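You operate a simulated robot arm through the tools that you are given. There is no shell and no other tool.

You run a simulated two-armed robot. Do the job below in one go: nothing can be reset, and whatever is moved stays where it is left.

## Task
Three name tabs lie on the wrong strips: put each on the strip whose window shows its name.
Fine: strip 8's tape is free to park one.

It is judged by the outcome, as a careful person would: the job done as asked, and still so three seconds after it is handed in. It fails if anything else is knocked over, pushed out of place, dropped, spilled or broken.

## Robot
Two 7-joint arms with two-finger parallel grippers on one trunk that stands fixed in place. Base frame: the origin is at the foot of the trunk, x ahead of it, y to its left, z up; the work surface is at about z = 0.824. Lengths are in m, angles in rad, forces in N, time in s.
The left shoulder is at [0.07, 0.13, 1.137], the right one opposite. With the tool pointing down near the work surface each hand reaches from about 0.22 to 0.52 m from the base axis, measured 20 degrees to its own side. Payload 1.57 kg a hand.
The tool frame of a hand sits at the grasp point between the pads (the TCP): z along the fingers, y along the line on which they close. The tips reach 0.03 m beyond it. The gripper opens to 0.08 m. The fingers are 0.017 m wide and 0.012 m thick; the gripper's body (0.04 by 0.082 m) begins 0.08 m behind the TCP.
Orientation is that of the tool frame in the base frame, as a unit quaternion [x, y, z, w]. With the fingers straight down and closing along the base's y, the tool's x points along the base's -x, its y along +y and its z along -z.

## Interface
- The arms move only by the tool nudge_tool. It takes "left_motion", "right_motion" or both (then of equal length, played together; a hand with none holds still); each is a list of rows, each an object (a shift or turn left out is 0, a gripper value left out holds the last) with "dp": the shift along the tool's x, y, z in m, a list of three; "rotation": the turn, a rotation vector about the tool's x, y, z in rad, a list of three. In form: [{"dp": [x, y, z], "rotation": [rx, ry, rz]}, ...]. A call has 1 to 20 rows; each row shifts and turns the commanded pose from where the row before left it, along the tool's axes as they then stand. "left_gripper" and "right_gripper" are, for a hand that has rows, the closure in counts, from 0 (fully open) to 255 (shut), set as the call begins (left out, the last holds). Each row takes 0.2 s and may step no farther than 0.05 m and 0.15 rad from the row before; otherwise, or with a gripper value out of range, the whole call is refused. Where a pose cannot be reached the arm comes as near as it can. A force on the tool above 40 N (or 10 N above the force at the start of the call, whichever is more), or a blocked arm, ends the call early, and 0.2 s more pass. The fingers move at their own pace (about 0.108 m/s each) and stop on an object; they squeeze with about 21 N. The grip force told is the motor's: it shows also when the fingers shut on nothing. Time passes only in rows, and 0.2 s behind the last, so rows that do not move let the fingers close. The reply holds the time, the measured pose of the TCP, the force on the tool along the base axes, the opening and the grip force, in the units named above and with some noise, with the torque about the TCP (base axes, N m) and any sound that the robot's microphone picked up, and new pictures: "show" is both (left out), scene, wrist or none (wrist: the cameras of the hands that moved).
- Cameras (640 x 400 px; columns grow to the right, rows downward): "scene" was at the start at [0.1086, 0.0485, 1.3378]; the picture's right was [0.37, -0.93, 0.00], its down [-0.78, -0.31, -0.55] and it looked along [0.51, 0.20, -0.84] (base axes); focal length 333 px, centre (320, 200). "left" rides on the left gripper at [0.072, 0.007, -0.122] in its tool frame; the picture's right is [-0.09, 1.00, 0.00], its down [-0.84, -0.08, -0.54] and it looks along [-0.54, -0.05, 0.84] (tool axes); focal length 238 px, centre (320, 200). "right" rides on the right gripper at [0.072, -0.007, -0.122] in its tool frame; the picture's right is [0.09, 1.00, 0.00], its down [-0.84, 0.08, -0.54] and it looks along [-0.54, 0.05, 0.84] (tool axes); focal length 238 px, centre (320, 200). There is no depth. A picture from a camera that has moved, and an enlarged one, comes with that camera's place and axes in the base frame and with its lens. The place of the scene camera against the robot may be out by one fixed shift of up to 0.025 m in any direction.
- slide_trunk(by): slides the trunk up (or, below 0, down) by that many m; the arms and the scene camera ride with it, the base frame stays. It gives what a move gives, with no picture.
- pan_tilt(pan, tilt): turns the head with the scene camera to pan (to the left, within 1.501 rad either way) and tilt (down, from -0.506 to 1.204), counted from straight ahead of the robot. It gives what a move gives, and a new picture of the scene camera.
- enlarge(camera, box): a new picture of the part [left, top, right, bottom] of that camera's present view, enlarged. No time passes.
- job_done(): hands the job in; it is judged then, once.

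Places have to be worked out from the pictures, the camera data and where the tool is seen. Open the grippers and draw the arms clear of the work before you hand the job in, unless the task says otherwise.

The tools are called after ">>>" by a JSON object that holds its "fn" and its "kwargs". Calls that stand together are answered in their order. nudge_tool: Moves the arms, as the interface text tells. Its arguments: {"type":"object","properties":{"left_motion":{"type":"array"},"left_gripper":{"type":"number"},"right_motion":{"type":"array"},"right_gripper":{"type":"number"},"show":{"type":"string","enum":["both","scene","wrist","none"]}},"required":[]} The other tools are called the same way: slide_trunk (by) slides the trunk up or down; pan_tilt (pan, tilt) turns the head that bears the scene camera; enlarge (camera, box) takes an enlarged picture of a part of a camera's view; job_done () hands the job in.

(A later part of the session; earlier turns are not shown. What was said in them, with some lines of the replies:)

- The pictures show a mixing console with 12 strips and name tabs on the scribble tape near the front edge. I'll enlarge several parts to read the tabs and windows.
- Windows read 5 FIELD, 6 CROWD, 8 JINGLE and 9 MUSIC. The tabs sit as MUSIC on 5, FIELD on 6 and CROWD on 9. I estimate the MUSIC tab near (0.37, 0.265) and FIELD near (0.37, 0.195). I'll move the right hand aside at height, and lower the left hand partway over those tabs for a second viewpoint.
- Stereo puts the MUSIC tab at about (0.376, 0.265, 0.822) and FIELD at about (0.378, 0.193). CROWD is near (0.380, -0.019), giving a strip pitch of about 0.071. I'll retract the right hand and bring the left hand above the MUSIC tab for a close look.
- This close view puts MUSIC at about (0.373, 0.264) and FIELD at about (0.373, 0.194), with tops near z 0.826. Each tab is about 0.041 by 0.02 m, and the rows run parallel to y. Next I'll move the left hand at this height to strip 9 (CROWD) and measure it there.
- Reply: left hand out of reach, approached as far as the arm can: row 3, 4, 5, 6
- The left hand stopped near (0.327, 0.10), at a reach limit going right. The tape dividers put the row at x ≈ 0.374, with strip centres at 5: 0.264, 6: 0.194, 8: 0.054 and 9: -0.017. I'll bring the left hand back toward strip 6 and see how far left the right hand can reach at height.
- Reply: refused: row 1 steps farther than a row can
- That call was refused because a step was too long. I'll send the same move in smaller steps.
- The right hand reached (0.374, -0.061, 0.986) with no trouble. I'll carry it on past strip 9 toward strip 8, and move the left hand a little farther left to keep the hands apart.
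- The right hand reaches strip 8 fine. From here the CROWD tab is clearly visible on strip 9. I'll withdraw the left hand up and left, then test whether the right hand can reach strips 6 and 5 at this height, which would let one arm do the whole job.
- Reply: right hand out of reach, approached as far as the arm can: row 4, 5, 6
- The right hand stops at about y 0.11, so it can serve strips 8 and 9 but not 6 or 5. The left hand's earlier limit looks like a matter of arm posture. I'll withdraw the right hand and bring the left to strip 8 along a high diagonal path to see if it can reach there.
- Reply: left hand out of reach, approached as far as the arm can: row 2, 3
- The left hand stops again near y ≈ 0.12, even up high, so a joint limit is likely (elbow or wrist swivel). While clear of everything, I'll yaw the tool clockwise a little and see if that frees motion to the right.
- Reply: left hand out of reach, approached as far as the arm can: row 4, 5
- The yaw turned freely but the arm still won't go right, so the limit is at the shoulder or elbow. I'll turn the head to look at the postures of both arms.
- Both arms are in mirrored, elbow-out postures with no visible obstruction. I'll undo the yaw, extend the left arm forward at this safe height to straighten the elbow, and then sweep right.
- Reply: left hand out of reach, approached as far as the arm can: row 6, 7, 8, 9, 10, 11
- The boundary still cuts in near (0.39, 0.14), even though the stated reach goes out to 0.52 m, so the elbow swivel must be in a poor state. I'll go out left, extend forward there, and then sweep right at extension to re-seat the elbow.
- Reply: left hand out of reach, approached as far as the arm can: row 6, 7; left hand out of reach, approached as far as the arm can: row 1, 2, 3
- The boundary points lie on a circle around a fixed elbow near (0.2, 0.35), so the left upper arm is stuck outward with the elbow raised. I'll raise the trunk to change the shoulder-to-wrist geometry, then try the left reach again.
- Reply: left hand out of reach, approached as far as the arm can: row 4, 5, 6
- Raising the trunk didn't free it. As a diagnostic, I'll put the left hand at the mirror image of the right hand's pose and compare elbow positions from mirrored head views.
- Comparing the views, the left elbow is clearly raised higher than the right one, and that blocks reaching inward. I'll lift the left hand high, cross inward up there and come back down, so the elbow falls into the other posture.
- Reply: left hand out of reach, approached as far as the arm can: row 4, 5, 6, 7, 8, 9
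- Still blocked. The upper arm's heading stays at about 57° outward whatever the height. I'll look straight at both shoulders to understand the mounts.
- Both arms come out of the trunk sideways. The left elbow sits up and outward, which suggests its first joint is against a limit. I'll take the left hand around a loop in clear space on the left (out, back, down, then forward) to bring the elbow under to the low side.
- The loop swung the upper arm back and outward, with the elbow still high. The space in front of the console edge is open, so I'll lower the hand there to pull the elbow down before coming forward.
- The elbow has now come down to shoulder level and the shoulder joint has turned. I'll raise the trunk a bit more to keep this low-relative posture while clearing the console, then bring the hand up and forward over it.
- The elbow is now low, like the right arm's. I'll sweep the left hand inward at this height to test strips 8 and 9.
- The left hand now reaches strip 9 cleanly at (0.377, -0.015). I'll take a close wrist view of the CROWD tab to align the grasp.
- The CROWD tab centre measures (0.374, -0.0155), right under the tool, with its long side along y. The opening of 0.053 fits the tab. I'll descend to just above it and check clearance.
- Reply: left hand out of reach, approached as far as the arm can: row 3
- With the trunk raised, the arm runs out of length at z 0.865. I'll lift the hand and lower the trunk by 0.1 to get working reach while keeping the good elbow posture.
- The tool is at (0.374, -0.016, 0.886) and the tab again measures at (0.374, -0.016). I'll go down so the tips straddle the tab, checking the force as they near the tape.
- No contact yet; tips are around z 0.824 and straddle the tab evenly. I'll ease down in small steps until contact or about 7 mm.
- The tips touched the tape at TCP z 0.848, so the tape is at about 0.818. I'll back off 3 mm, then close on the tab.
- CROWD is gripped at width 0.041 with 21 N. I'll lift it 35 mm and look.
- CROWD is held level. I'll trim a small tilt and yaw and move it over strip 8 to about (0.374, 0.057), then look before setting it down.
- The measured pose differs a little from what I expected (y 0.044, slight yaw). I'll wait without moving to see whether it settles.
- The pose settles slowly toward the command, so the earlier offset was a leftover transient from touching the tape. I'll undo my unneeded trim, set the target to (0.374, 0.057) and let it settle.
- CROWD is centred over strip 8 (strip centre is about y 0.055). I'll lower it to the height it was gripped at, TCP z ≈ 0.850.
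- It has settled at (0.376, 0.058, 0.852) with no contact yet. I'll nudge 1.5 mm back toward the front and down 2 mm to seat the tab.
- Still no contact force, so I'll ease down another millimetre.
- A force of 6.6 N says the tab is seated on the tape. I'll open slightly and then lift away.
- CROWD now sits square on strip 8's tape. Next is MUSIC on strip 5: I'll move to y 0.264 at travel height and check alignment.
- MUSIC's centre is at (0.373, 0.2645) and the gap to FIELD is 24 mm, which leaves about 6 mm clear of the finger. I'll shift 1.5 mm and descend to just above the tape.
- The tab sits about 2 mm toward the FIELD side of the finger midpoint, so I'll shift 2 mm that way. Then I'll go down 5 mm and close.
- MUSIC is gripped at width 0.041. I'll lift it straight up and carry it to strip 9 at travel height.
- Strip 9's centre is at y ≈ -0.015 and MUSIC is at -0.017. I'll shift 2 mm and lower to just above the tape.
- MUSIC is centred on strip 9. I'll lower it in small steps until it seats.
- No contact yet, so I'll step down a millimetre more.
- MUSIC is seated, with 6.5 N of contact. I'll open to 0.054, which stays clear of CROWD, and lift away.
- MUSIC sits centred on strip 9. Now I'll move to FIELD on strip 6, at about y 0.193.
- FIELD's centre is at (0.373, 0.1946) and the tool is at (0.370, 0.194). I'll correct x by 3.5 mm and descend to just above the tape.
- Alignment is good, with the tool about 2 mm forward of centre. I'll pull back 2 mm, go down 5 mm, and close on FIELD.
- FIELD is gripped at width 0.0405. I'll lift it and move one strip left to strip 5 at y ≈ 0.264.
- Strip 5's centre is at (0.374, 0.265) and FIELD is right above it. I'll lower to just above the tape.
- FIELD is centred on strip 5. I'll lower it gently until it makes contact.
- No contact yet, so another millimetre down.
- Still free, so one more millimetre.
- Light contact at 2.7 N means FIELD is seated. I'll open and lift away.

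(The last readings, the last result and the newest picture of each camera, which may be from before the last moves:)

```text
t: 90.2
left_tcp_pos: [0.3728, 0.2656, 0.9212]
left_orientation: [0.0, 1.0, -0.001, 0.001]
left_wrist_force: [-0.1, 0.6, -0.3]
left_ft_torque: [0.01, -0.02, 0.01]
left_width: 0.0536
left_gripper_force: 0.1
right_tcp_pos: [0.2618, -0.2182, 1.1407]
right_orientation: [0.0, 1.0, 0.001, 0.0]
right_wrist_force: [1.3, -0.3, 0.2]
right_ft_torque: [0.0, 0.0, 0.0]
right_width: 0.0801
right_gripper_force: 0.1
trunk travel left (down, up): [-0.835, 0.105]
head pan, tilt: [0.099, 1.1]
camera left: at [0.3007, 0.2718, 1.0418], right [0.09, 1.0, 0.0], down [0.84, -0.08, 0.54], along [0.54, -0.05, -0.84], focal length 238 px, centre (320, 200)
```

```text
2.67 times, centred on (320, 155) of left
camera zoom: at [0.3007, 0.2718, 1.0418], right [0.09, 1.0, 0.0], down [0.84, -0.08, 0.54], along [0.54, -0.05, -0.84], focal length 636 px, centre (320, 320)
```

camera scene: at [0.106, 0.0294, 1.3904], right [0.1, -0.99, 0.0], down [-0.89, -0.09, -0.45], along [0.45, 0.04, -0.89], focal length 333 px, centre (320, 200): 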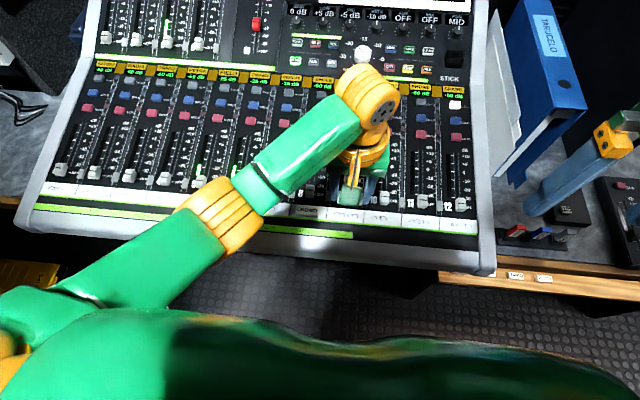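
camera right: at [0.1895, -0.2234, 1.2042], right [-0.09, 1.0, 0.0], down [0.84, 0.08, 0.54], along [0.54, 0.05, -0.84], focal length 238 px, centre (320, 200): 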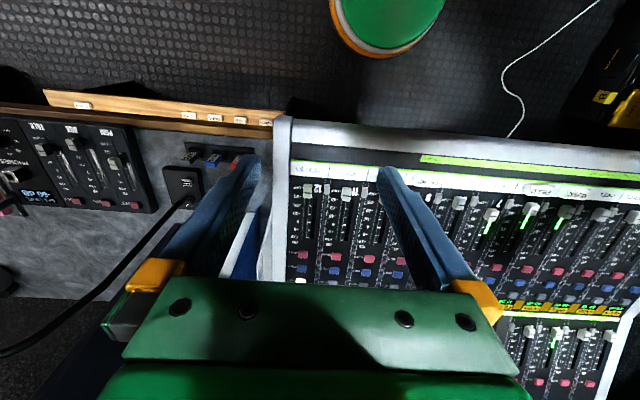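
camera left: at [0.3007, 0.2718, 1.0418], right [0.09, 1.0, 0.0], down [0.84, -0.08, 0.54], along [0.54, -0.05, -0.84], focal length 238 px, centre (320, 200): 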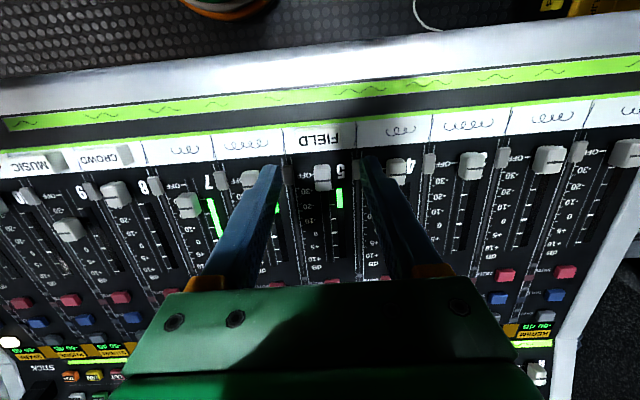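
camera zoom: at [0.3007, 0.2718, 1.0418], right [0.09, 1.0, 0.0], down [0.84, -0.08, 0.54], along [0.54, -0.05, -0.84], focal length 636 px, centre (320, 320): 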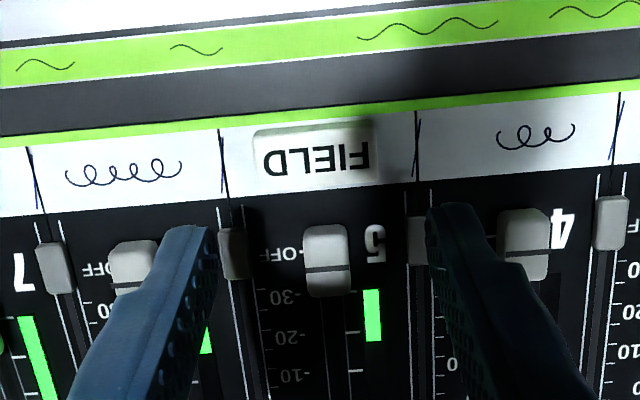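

FIELD sits on strip 5. Now I'll go back to CROWD, parked on strip 8.

>>> {"fn": "nudge_tool", "kwargs": {"left_motion": [{"dp": [0, -0.042, 0]}, {"dp": [0, -0.042, 0]}, {"dp": [0, -0.042, 0]}, {"dp": [0, -0.042, 0]}, {"dp": [0, -0.041, 0]}, {"dp": [0, 0, 0]}, {"dp": [0, 0, 0]}], "left_gripper": 87, "show": "wrist"}}

>>> {"fn": "enlarge", "kwargs": {"camera": "left", "box": [200, 80, 440, 230]}}

```text
t: 91.8
left_tcp_pos: [0.3722, 0.0535, 0.9166]
left_orientation: [-0.001, 1.0, -0.001, 0.002]
left_wrist_force: [-0.9, -0.2, 0.6]
left_ft_torque: [-0.02, -0.01, -0.03]
left_width: 0.0527
left_gripper_force: 0.0
right_tcp_pos: [0.2621, -0.2164, 1.1417]
right_orientation: [-0.001, 1.0, 0.001, 0.0]
right_wrist_force: [-0.6, -0.9, 0.4]
right_ft_torque: [-0.02, 0.0, -0.01]
right_width: 0.0802
right_gripper_force: 0.0
trunk travel left (down, up): [-0.835, 0.105]
head pan, tilt: [0.099, 1.1]
camera left: at [0.2995, 0.0601, 1.0383], right [0.09, 1.0, 0.0], down [0.84, -0.07, 0.54], along [0.54, -0.05, -0.84], focal length 238 px, centre (320, 200)
```

left: 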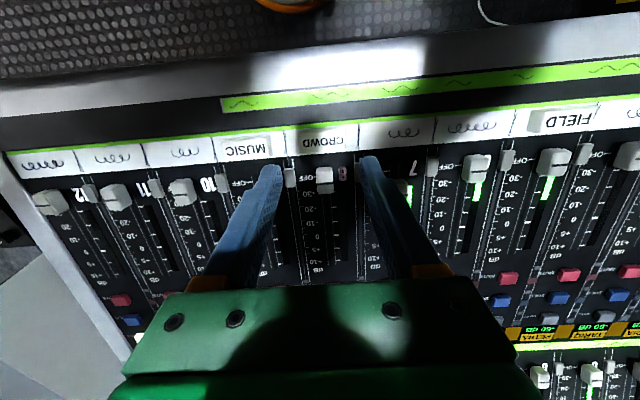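

```text
2.67 times, centred on (320, 155) of left
camera zoom: at [0.2995, 0.0601, 1.0383], right [0.09, 1.0, 0.0], down [0.84, -0.07, 0.54], along [0.54, -0.05, -0.84], focal length 636 px, centre (320, 320)
```

zoom: 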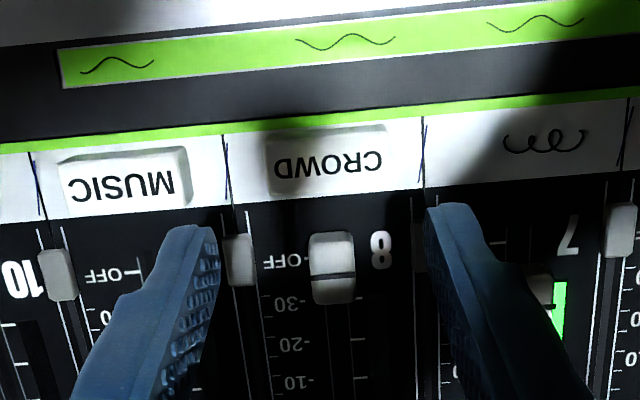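

CROWD's centre is at (0.373, 0.0556) and the tool is at 0.0535. I'll shift 2 mm and descend to just above the tape.

>>> {"fn": "nudge_tool", "kwargs": {"left_motion": [{"dp": [-0.001, 0.002, 0.03]}, {"dp": [0, 0, 0.02]}, {"dp": [0, 0, 0.008]}, {"dp": [0, 0, 0.003]}, {"dp": [0, 0, 0]}, {"dp": [0, 0, 0]}], "show": "wrist"}}

>>> {"fn": "enlarge", "kwargs": {"camera": "left", "box": [220, 100, 420, 225]}}

```text
t: 93.2
left_tcp_pos: [0.3736, 0.0579, 0.8565]
left_orientation: [-0.001, 1.0, -0.001, 0.002]
left_wrist_force: [-0.4, -0.6, 0.6]
left_ft_torque: [-0.02, -0.01, -0.01]
left_width: 0.0524
left_gripper_force: 0.0
right_tcp_pos: [0.263, -0.2165, 1.1404]
right_orientation: [0.0, 1.0, 0.0, 0.0]
right_wrist_force: [-0.5, 0.2, 0.0]
right_ft_torque: [0.01, 0.02, 0.03]
right_width: 0.0799
right_gripper_force: 0.0
trunk travel left (down, up): [-0.835, 0.105]
head pan, tilt: [0.099, 1.1]
camera left: at [0.3011, 0.0643, 0.9788], right [0.09, 1.0, 0.0], down [0.84, -0.08, 0.54], along [0.54, -0.05, -0.84], focal length 238 px, centre (320, 200)
```

left: 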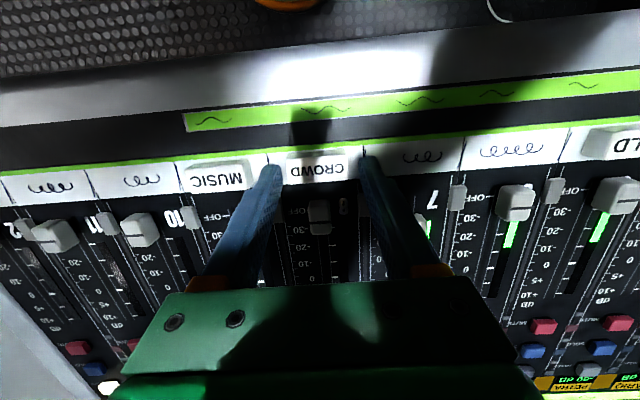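

```text
3.20 times, centred on (320, 162) of left
camera zoom: at [0.3011, 0.0643, 0.9788], right [0.09, 1.0, 0.0], down [0.84, -0.08, 0.54], along [0.54, -0.05, -0.84], focal length 763 px, centre (320, 320)
```

zoom: 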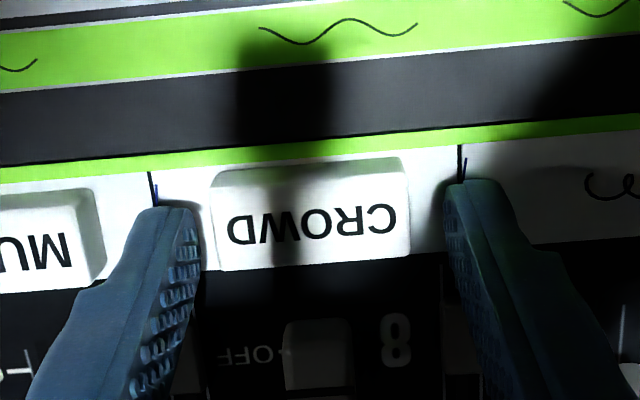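

The fingers are about 2.5 mm off centre to the left, so I'll shift right 2.5 mm. Then I'll go down 6 mm and close on CROWD.

>>> {"fn": "nudge_tool", "kwargs": {"left_motion": [{"dp": [0, -0.0025, 0]}, {"dp": [0, 0, 0]}, {"dp": [0, 0, 0.003]}, {"dp": [0, 0, 0.003]}, {"dp": [0, 0, 0]}, {"dp": [0, 0, 0]}], "show": "none"}}

>>> {"fn": "nudge_tool", "kwargs": {"left_motion": [{"dp": [0, 0, 0]}, {"dp": [0, 0, 0]}, {"dp": [0, 0, 0]}], "left_gripper": 255, "show": "wrist"}}

>>> {"fn": "enlarge", "kwargs": {"camera": "left", "box": [220, 100, 420, 225]}}

```text
t: 94.6
left_tcp_pos: [0.3746, 0.0553, 0.8517]
left_orientation: [-0.001, 1.0, 0.0, 0.002]
left_wrist_force: [0.1, 0.4, -0.5]
left_ft_torque: [-0.01, 0.0, 0.03]
left_width: 0.0528
left_gripper_force: 0.1
right_tcp_pos: [0.2611, -0.218, 1.1418]
right_orientation: [0.0, 1.0, 0.0, 0.0]
right_wrist_force: [0.0, 1.2, 0.1]
right_ft_torque: [-0.01, 0.0, -0.02]
right_width: 0.08
right_gripper_force: 0.0
trunk travel left (down, up): [-0.835, 0.105]
head pan, tilt: [0.099, 1.1]
```

```text
t: 95.4
left_tcp_pos: [0.3736, 0.0556, 0.8521]
left_orientation: [-0.001, 1.0, -0.001, 0.002]
left_wrist_force: [0.4, 0.4, 0.5]
left_ft_torque: [-0.01, 0.01, -0.04]
left_width: 0.0409
left_gripper_force: 21.0
right_tcp_pos: [0.2617, -0.2176, 1.1418]
right_orientation: [-0.001, 1.0, 0.0, 0.0]
right_wrist_force: [-0.2, -0.4, -0.2]
right_ft_torque: [-0.02, 0.01, -0.02]
right_width: 0.0799
right_gripper_force: 0.1
trunk travel left (down, up): [-0.835, 0.105]
head pan, tilt: [0.099, 1.1]
camera left: at [0.3014, 0.0617, 0.9735], right [0.09, 1.0, 0.0], down [0.84, -0.08, 0.54], along [0.54, -0.05, -0.84], focal length 238 px, centre (320, 200)
```

left: 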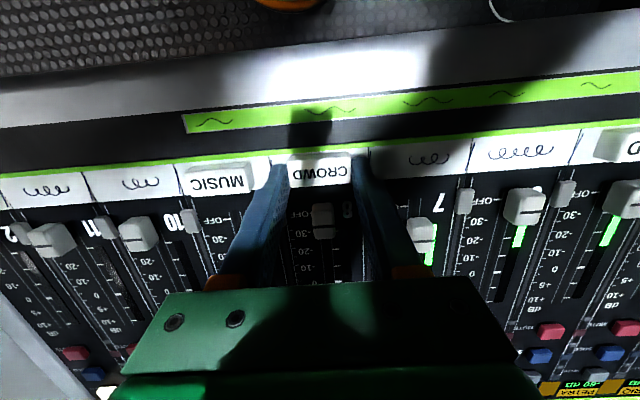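

```text
3.20 times, centred on (320, 162) of left
camera zoom: at [0.3014, 0.0617, 0.9735], right [0.09, 1.0, 0.0], down [0.84, -0.08, 0.54], along [0.54, -0.05, -0.84], focal length 763 px, centre (320, 320)
```

zoom: 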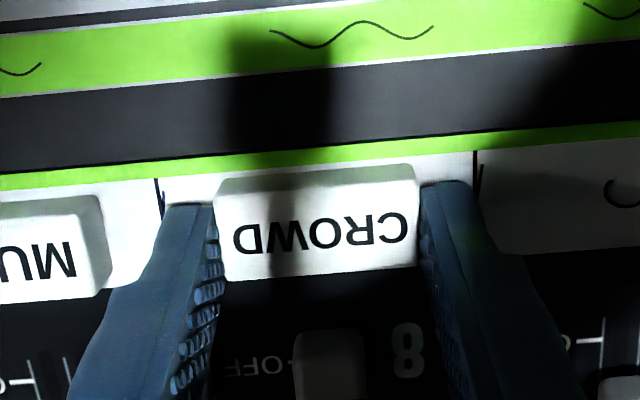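

CROWD is gripped at width 0.041. I'll lift it and carry it to strip 6 at y ≈ 0.194.

>>> {"fn": "nudge_tool", "kwargs": {"left_motion": [{"dp": [0, 0, -0.01]}, {"dp": [0, 0, -0.03]}, {"dp": [0, 0.035, -0.005]}, {"dp": [0, 0.035, 0]}, {"dp": [0, 0.035, 0]}, {"dp": [0, 0.033, 0]}, {"dp": [0, 0, 0]}, {"dp": [0, 0, 0]}], "show": "wrist"}}

>>> {"fn": "enlarge", "kwargs": {"camera": "left", "box": [200, 80, 440, 230]}}

```text
t: 97.2
left_tcp_pos: [0.3735, 0.1911, 0.8966]
left_orientation: [-0.001, 1.0, -0.001, 0.001]
left_wrist_force: [-0.4, 0.2, 0.8]
left_ft_torque: [0.03, 0.0, -0.01]
left_width: 0.0408
left_gripper_force: 21.0
right_tcp_pos: [0.2619, -0.2182, 1.1415]
right_orientation: [0.0, 1.0, 0.0, 0.0]
right_wrist_force: [-1.0, 0.3, 0.0]
right_ft_torque: [0.01, 0.02, 0.01]
right_width: 0.08
right_gripper_force: 0.1
trunk travel left (down, up): [-0.835, 0.105]
head pan, tilt: [0.099, 1.1]
camera left: at [0.3015, 0.1964, 1.0193], right [0.09, 1.0, 0.0], down [0.84, -0.08, 0.54], along [0.54, -0.05, -0.84], focal length 238 px, centre (320, 200)
```

left: 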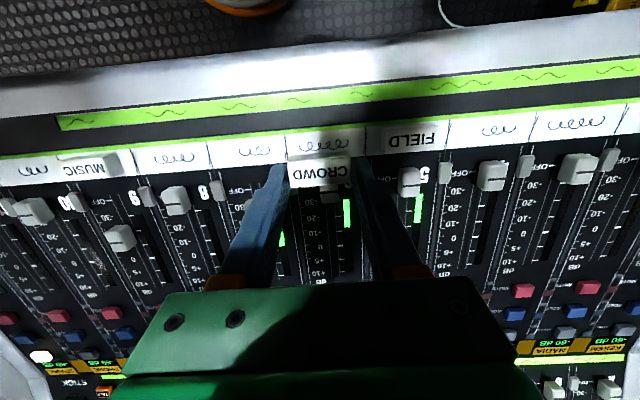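

```text
2.67 times, centred on (320, 155) of left
camera zoom: at [0.3015, 0.1964, 1.0193], right [0.09, 1.0, 0.0], down [0.84, -0.08, 0.54], along [0.54, -0.05, -0.84], focal length 636 px, centre (320, 320)
```

zoom: 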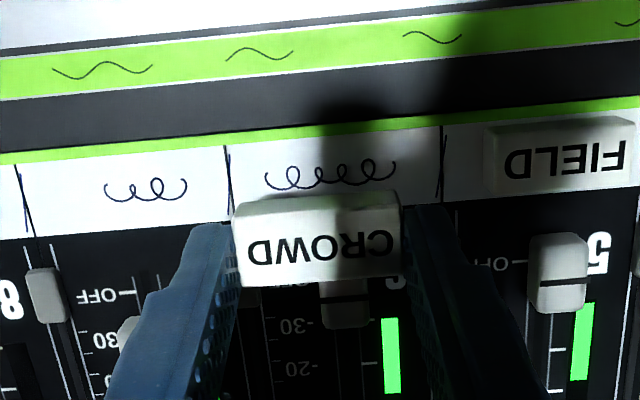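

Strip 6's centre is at y 0.1945 and CROWD is at 0.191. I'll shift 3.5 mm left and lower to just above the tape.

>>> {"fn": "nudge_tool", "kwargs": {"left_motion": [{"dp": [0, 0.003, 0]}, {"dp": [0, 0, 0.02]}, {"dp": [0, 0, 0.016]}, {"dp": [0, 0, 0.004]}, {"dp": [0, 0, 0]}, {"dp": [0, 0, 0]}], "show": "wrist"}}

>>> {"fn": "enlarge", "kwargs": {"camera": "left", "box": [220, 100, 420, 225]}}

```text
t: 98.6
left_tcp_pos: [0.3743, 0.1964, 0.8557]
left_orientation: [-0.001, 1.0, -0.001, 0.001]
left_wrist_force: [-0.4, -0.1, -0.7]
left_ft_torque: [0.0, -0.01, -0.02]
left_width: 0.0406
left_gripper_force: 20.8
right_tcp_pos: [0.2617, -0.2173, 1.1414]
right_orientation: [0.0, 1.0, 0.0, 0.0]
right_wrist_force: [0.0, 0.4, 0.0]
right_ft_torque: [-0.01, -0.04, -0.02]
right_width: 0.0798
right_gripper_force: 0.0
trunk travel left (down, up): [-0.835, 0.105]
head pan, tilt: [0.099, 1.1]
camera left: at [0.3029, 0.2022, 0.9778], right [0.09, 1.0, 0.0], down [0.84, -0.08, 0.54], along [0.54, -0.05, -0.84], focal length 238 px, centre (320, 200)
```

left: 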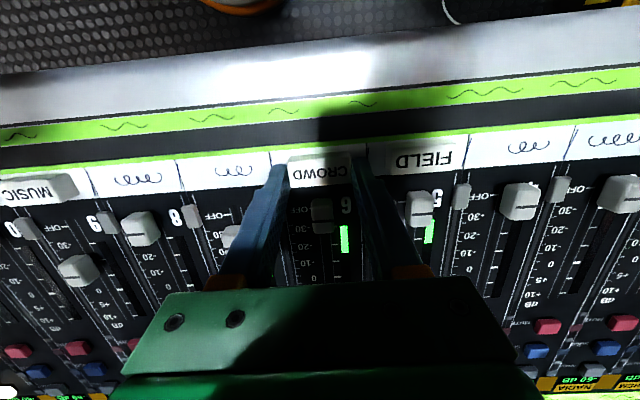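

```text
3.20 times, centred on (320, 162) of left
camera zoom: at [0.3029, 0.2022, 0.9778], right [0.09, 1.0, 0.0], down [0.84, -0.08, 0.54], along [0.54, -0.05, -0.84], focal length 763 px, centre (320, 320)
```

zoom: 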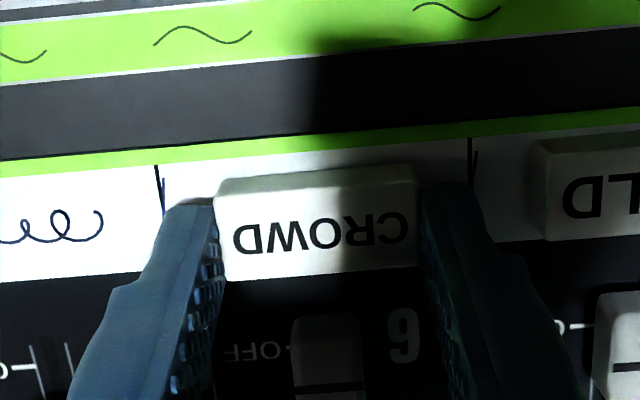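

CROWD is aligned on strip 6. I'll shift 1.5 mm away from FIELD and lower it to contact.

>>> {"fn": "nudge_tool", "kwargs": {"left_motion": [{"dp": [0, -0.0015, 0]}, {"dp": [0, 0, 0.002]}, {"dp": [0, 0, 0.0015]}, {"dp": [0, 0, 0]}, {"dp": [0, 0, 0]}], "show": "none"}}

>>> {"fn": "nudge_tool", "kwargs": {"left_motion": [{"dp": [0, 0, 0.001]}, {"dp": [0, 0, 0]}], "show": "none"}}

```text
t: 99.8
left_tcp_pos: [0.3737, 0.1939, 0.8545]
left_orientation: [-0.001, 1.0, -0.002, 0.002]
left_wrist_force: [0.0, -0.5, 0.1]
left_ft_torque: [0.0, 0.02, -0.05]
left_width: 0.0407
left_gripper_force: 21.0
right_tcp_pos: [0.2616, -0.2174, 1.142]
right_orientation: [0.0, 1.0, 0.0, 0.001]
right_wrist_force: [0.3, -0.8, -0.6]
right_ft_torque: [-0.01, -0.03, 0.01]
right_width: 0.0801
right_gripper_force: 0.0
trunk travel left (down, up): [-0.835, 0.105]
head pan, tilt: [0.099, 1.1]
```

```text
t: 100.4
left_tcp_pos: [0.3754, 0.1944, 0.8526]
left_orientation: [-0.001, 1.0, -0.001, 0.003]
left_wrist_force: [-0.4, -0.3, -0.2]
left_ft_torque: [0.01, 0.01, -0.03]
left_width: 0.0406
left_gripper_force: 20.7
right_tcp_pos: [0.2616, -0.2169, 1.1424]
right_orientation: [-0.001, 1.0, 0.0, -0.001]
right_wrist_force: [0.2, -0.7, 0.0]
right_ft_torque: [0.03, 0.0, 0.02]
right_width: 0.0799
right_gripper_force: 0.0
trunk travel left (down, up): [-0.835, 0.105]
head pan, tilt: [0.099, 1.1]
```

Still just above the tape with no force, so I'll keep stepping down.

>>> {"fn": "nudge_tool", "kwargs": {"left_motion": [{"dp": [0, 0, 0.001]}, {"dp": [0, 0, 0]}], "show": "none"}}

>>> {"fn": "nudge_tool", "kwargs": {"left_motion": [{"dp": [0, 0, 0.0007]}, {"dp": [0, 0, 0]}], "show": "none"}}

```text
t: 101.0
left_tcp_pos: [0.3742, 0.1951, 0.8519]
left_orientation: [-0.002, 1.0, -0.001, 0.001]
left_wrist_force: [-0.9, -0.4, 0.0]
left_ft_torque: [0.0, -0.03, 0.01]
left_width: 0.0408
left_gripper_force: 21.0
right_tcp_pos: [0.2608, -0.2173, 1.1418]
right_orientation: [0.0, 1.0, 0.0, 0.0]
right_wrist_force: [-0.1, -0.7, -1.1]
right_ft_torque: [0.02, 0.03, 0.03]
right_width: 0.0799
right_gripper_force: 0.0
trunk travel left (down, up): [-0.835, 0.105]
head pan, tilt: [0.099, 1.1]
```

```text
t: 101.6
left_tcp_pos: [0.3741, 0.1943, 0.8524]
left_orientation: [0.0, 1.0, -0.002, 0.003]
left_wrist_force: [1.8, 2.1, 8.8]
left_ft_torque: [0.07, -0.03, -0.02]
left_width: 0.0407
left_gripper_force: 21.3
right_tcp_pos: [0.2619, -0.2167, 1.1409]
right_orientation: [0.001, 1.0, 0.0, 0.001]
right_wrist_force: [0.3, 0.2, -0.4]
right_ft_torque: [0.03, 0.0, -0.01]
right_width: 0.0798
right_gripper_force: 0.0
trunk travel left (down, up): [-0.835, 0.105]
head pan, tilt: [0.099, 1.1]
```

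CROWD is seated, with 8.8 N of contact. I'll open just to 0.051 to stay clear of FIELD, then lift straight up.

>>> {"fn": "nudge_tool", "kwargs": {"left_motion": [{"dp": [0, 0, 0]}, {"dp": [0, 0, 0]}], "left_gripper": 93, "show": "none"}}

>>> {"fn": "nudge_tool", "kwargs": {"left_motion": [{"dp": [0, 0, -0.01]}, {"dp": [0, 0, -0.03]}, {"dp": [0, 0, -0.03]}, {"dp": [0, 0, 0]}], "show": "wrist"}}

>>> {"fn": "enlarge", "kwargs": {"camera": "left", "box": [200, 80, 440, 230]}}

```text
t: 102.2
left_tcp_pos: [0.3749, 0.194, 0.852]
left_orientation: [0.0, 1.0, -0.001, 0.002]
left_wrist_force: [-0.4, 0.3, 0.1]
left_ft_torque: [0.03, 0.03, 0.01]
left_width: 0.0504
left_gripper_force: 0.0
right_tcp_pos: [0.2608, -0.2172, 1.1418]
right_orientation: [0.0, 1.0, 0.0, 0.001]
right_wrist_force: [0.4, -0.4, -0.2]
right_ft_torque: [-0.01, -0.02, 0.0]
right_width: 0.0802
right_gripper_force: 0.0
trunk travel left (down, up): [-0.835, 0.105]
head pan, tilt: [0.099, 1.1]
```

```text
t: 103.2
left_tcp_pos: [0.3749, 0.1932, 0.9213]
left_orientation: [-0.001, 1.0, -0.001, 0.001]
left_wrist_force: [-0.4, 0.0, 0.3]
left_ft_torque: [0.01, -0.05, 0.01]
left_width: 0.0509
left_gripper_force: 0.0
right_tcp_pos: [0.2614, -0.217, 1.1421]
right_orientation: [0.0, 1.0, -0.001, 0.0]
right_wrist_force: [0.0, -0.2, 0.2]
right_ft_torque: [0.0, -0.01, -0.02]
right_width: 0.0803
right_gripper_force: 0.0
trunk travel left (down, up): [-0.835, 0.105]
head pan, tilt: [0.099, 1.1]
camera left: at [0.302, 0.1988, 1.0416], right [0.09, 1.0, 0.0], down [0.84, -0.08, 0.54], along [0.54, -0.05, -0.84], focal length 238 px, centre (320, 200)
```

left: 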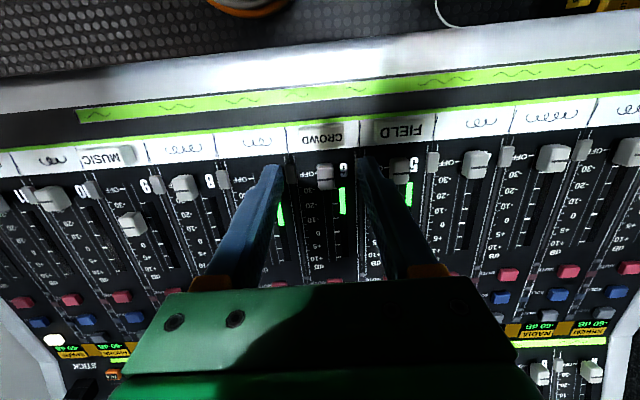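

```text
2.67 times, centred on (320, 155) of left
camera zoom: at [0.302, 0.1988, 1.0416], right [0.09, 1.0, 0.0], down [0.84, -0.08, 0.54], along [0.54, -0.05, -0.84], focal length 636 px, centre (320, 320)
```

zoom: 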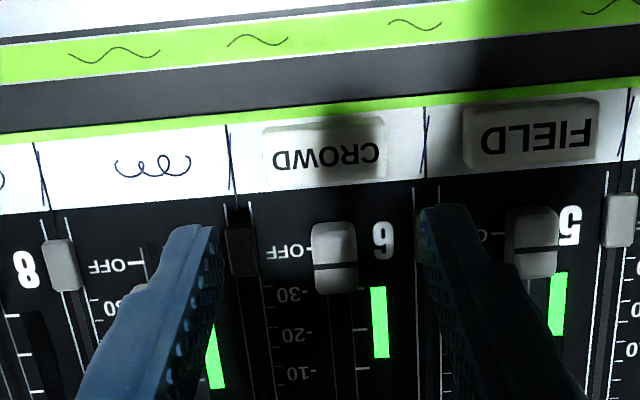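

All three tabs are placed: FIELD on 5, CROWD on 6, MUSIC on 9. I'll raise the left hand, open it fully up high, draw it back clear of the console, and turn the head for a last check.

>>> {"fn": "nudge_tool", "kwargs": {"left_motion": [{"dp": [0, 0, -0.04]}, {"dp": [0, 0, -0.04]}, {"dp": [0, 0, -0.04]}, {"dp": [0.02, 0.03, -0.02]}, {"dp": [0.04, 0.02, 0]}, {"dp": [0.04, 0.02, 0]}, {"dp": [0.02, 0.02, 0]}, {"dp": [0, 0, 0]}], "show": "none"}}

>>> {"fn": "nudge_tool", "kwargs": {"left_motion": [{"dp": [0, 0, 0]}, {"dp": [0, 0, 0]}, {"dp": [0, 0, 0]}], "left_gripper": 0, "show": "none"}}

>>> {"fn": "pan_tilt", "kwargs": {"pan": 0.25, "tilt": 0.95}}

>>> {"fn": "enlarge", "kwargs": {"camera": "scene", "box": [160, 180, 420, 340]}}

>>> {"fn": "enlarge", "kwargs": {"camera": "scene", "box": [160, 60, 420, 220]}}

```text
t: 105.0
left_tcp_pos: [0.2559, 0.2818, 1.0613]
left_orientation: [-0.002, 1.0, -0.001, 0.001]
left_wrist_force: [-0.7, 0.3, 0.0]
left_ft_torque: [0.05, 0.0, 0.03]
left_width: 0.0507
left_gripper_force: 0.1
right_tcp_pos: [0.2617, -0.217, 1.1417]
right_orientation: [0.0, 1.0, 0.0, 0.0]
right_wrist_force: [-0.6, 0.3, -0.2]
right_ft_torque: [-0.02, 0.02, 0.0]
right_width: 0.0801
right_gripper_force: 0.0
trunk travel left (down, up): [-0.835, 0.105]
head pan, tilt: [0.099, 1.1]
```

```text
t: 105.8
left_tcp_pos: [0.2565, 0.282, 1.061]
left_orientation: [0.0, 1.0, -0.002, 0.002]
left_wrist_force: [0.2, -0.1, 0.7]
left_ft_torque: [0.01, 0.03, 0.0]
left_width: 0.08
left_gripper_force: 0.0
right_tcp_pos: [0.2614, -0.2189, 1.1406]
right_orientation: [0.0, 1.0, 0.0, 0.0]
right_wrist_force: [-0.1, 0.1, -0.4]
right_ft_torque: [0.0, 0.0, 0.01]
right_width: 0.0802
right_gripper_force: 0.0
trunk travel left (down, up): [-0.835, 0.105]
head pan, tilt: [0.099, 1.1]
```

```text
t: 106.5
left_tcp_pos: [0.2557, 0.2831, 1.0609]
left_orientation: [-0.001, 1.0, -0.001, 0.002]
left_wrist_force: [0.1, -0.1, -0.1]
left_ft_torque: [0.01, 0.03, -0.01]
left_width: 0.08
left_gripper_force: 0.1
right_tcp_pos: [0.2619, -0.2159, 1.1415]
right_orientation: [0.0, 1.0, 0.0, 0.0]
right_wrist_force: [-0.4, 0.1, -0.6]
right_ft_torque: [0.02, -0.01, -0.03]
right_width: 0.08
right_gripper_force: 0.0
trunk travel left (down, up): [-0.835, 0.105]
head pan, tilt: [0.25, 0.949]
camera scene: at [0.1135, 0.0407, 1.4006], right [0.25, -0.97, 0.0], down [-0.79, -0.2, -0.58], along [0.56, 0.14, -0.81], focal length 333 px, centre (320, 200)
```

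scene: 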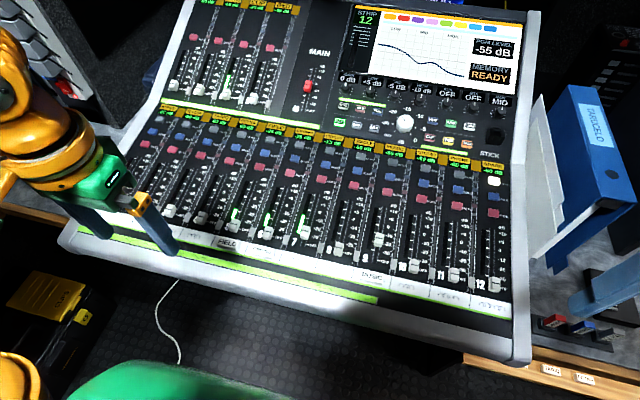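

```text
2.46 times, centred on (290, 260) of scene
camera zoom: at [0.1135, 0.0407, 1.4006], right [0.25, -0.97, 0.0], down [-0.79, -0.2, -0.58], along [0.56, 0.14, -0.81], focal length 820 px, centre (394, 52)
```

zoom: 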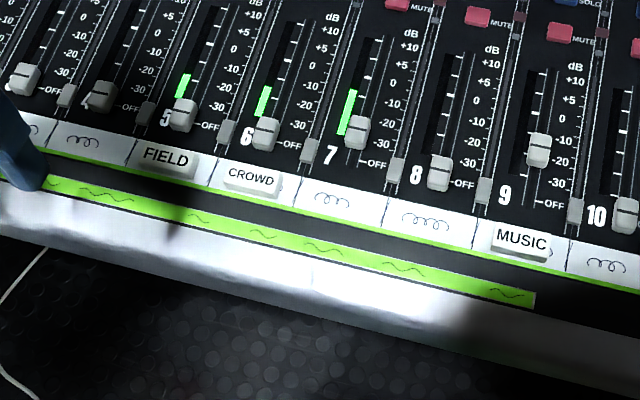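

```text
2.46 times, centred on (290, 140) of scene
camera zoom: at [0.1135, 0.0407, 1.4006], right [0.25, -0.97, 0.0], down [-0.79, -0.2, -0.58], along [0.56, 0.14, -0.81], focal length 820 px, centre (394, 348)
```

zoom: 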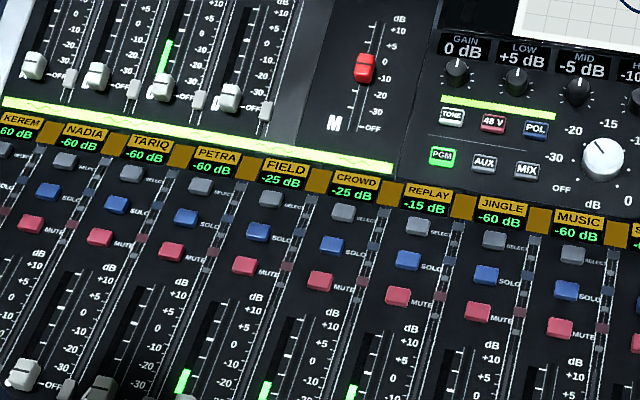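

The final view shows FIELD on 5, CROWD on 6 and MUSIC on 9, each matching its window, with strip 8 empty and faders and levels unchanged. I'll pull the left hand back a bit further, then hand in.

>>> {"fn": "nudge_tool", "kwargs": {"left_motion": [{"dp": [0.03, 0.02, -0.02]}, {"dp": [0.02, 0.03, -0.02]}, {"dp": [0, 0.02, 0]}, {"dp": [0, 0, 0]}], "show": "scene"}}

```text
t: 107.5
left_tcp_pos: [0.2026, 0.3533, 1.102]
left_orientation: [-0.001, 1.0, -0.001, 0.0]
left_wrist_force: [-0.1, 0.3, 0.1]
left_ft_torque: [-0.01, -0.01, -0.04]
left_width: 0.08
left_gripper_force: 0.0
right_tcp_pos: [0.2624, -0.2171, 1.1425]
right_orientation: [0.0, 1.0, 0.0, 0.0]
right_wrist_force: [0.3, 0.3, 0.6]
right_ft_torque: [-0.01, 0.02, 0.0]
right_width: 0.08
right_gripper_force: 0.0
trunk travel left (down, up): [-0.835, 0.105]
head pan, tilt: [0.25, 0.949]
camera scene: at [0.1139, 0.0408, 1.4006], right [0.25, -0.97, 0.0], down [-0.79, -0.2, -0.58], along [0.56, 0.14, -0.81], focal length 333 px, centre (320, 200)
```

scene: 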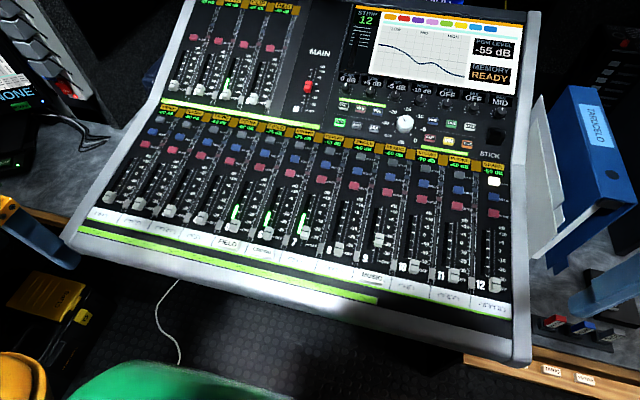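

Both hands are clear with grippers open, and the tabs rest on their right strips. I'm handing the job in.

>>> {"fn": "job_done", "kwargs": {}}

```text
The job is handed in.
```

The three name tabs are on the strips whose windows show their names, and I've handed the job in:

- **FIELD:** strip 5
- **CROWD:** strip 6
- **MUSIC:** strip 9

I parked CROWD on strip 8's tape along the way, and strip 8 is empty again. In the last pictures the tabs lie square on their tapes and the faders and levels look unchanged. Both grippers are open and the arms are clear of the console.

The left arm first couldn't reach past strip 6, so I spent a while repositioning its elbow before moving any tab. The trunk ended about 0.06 m higher than it started.
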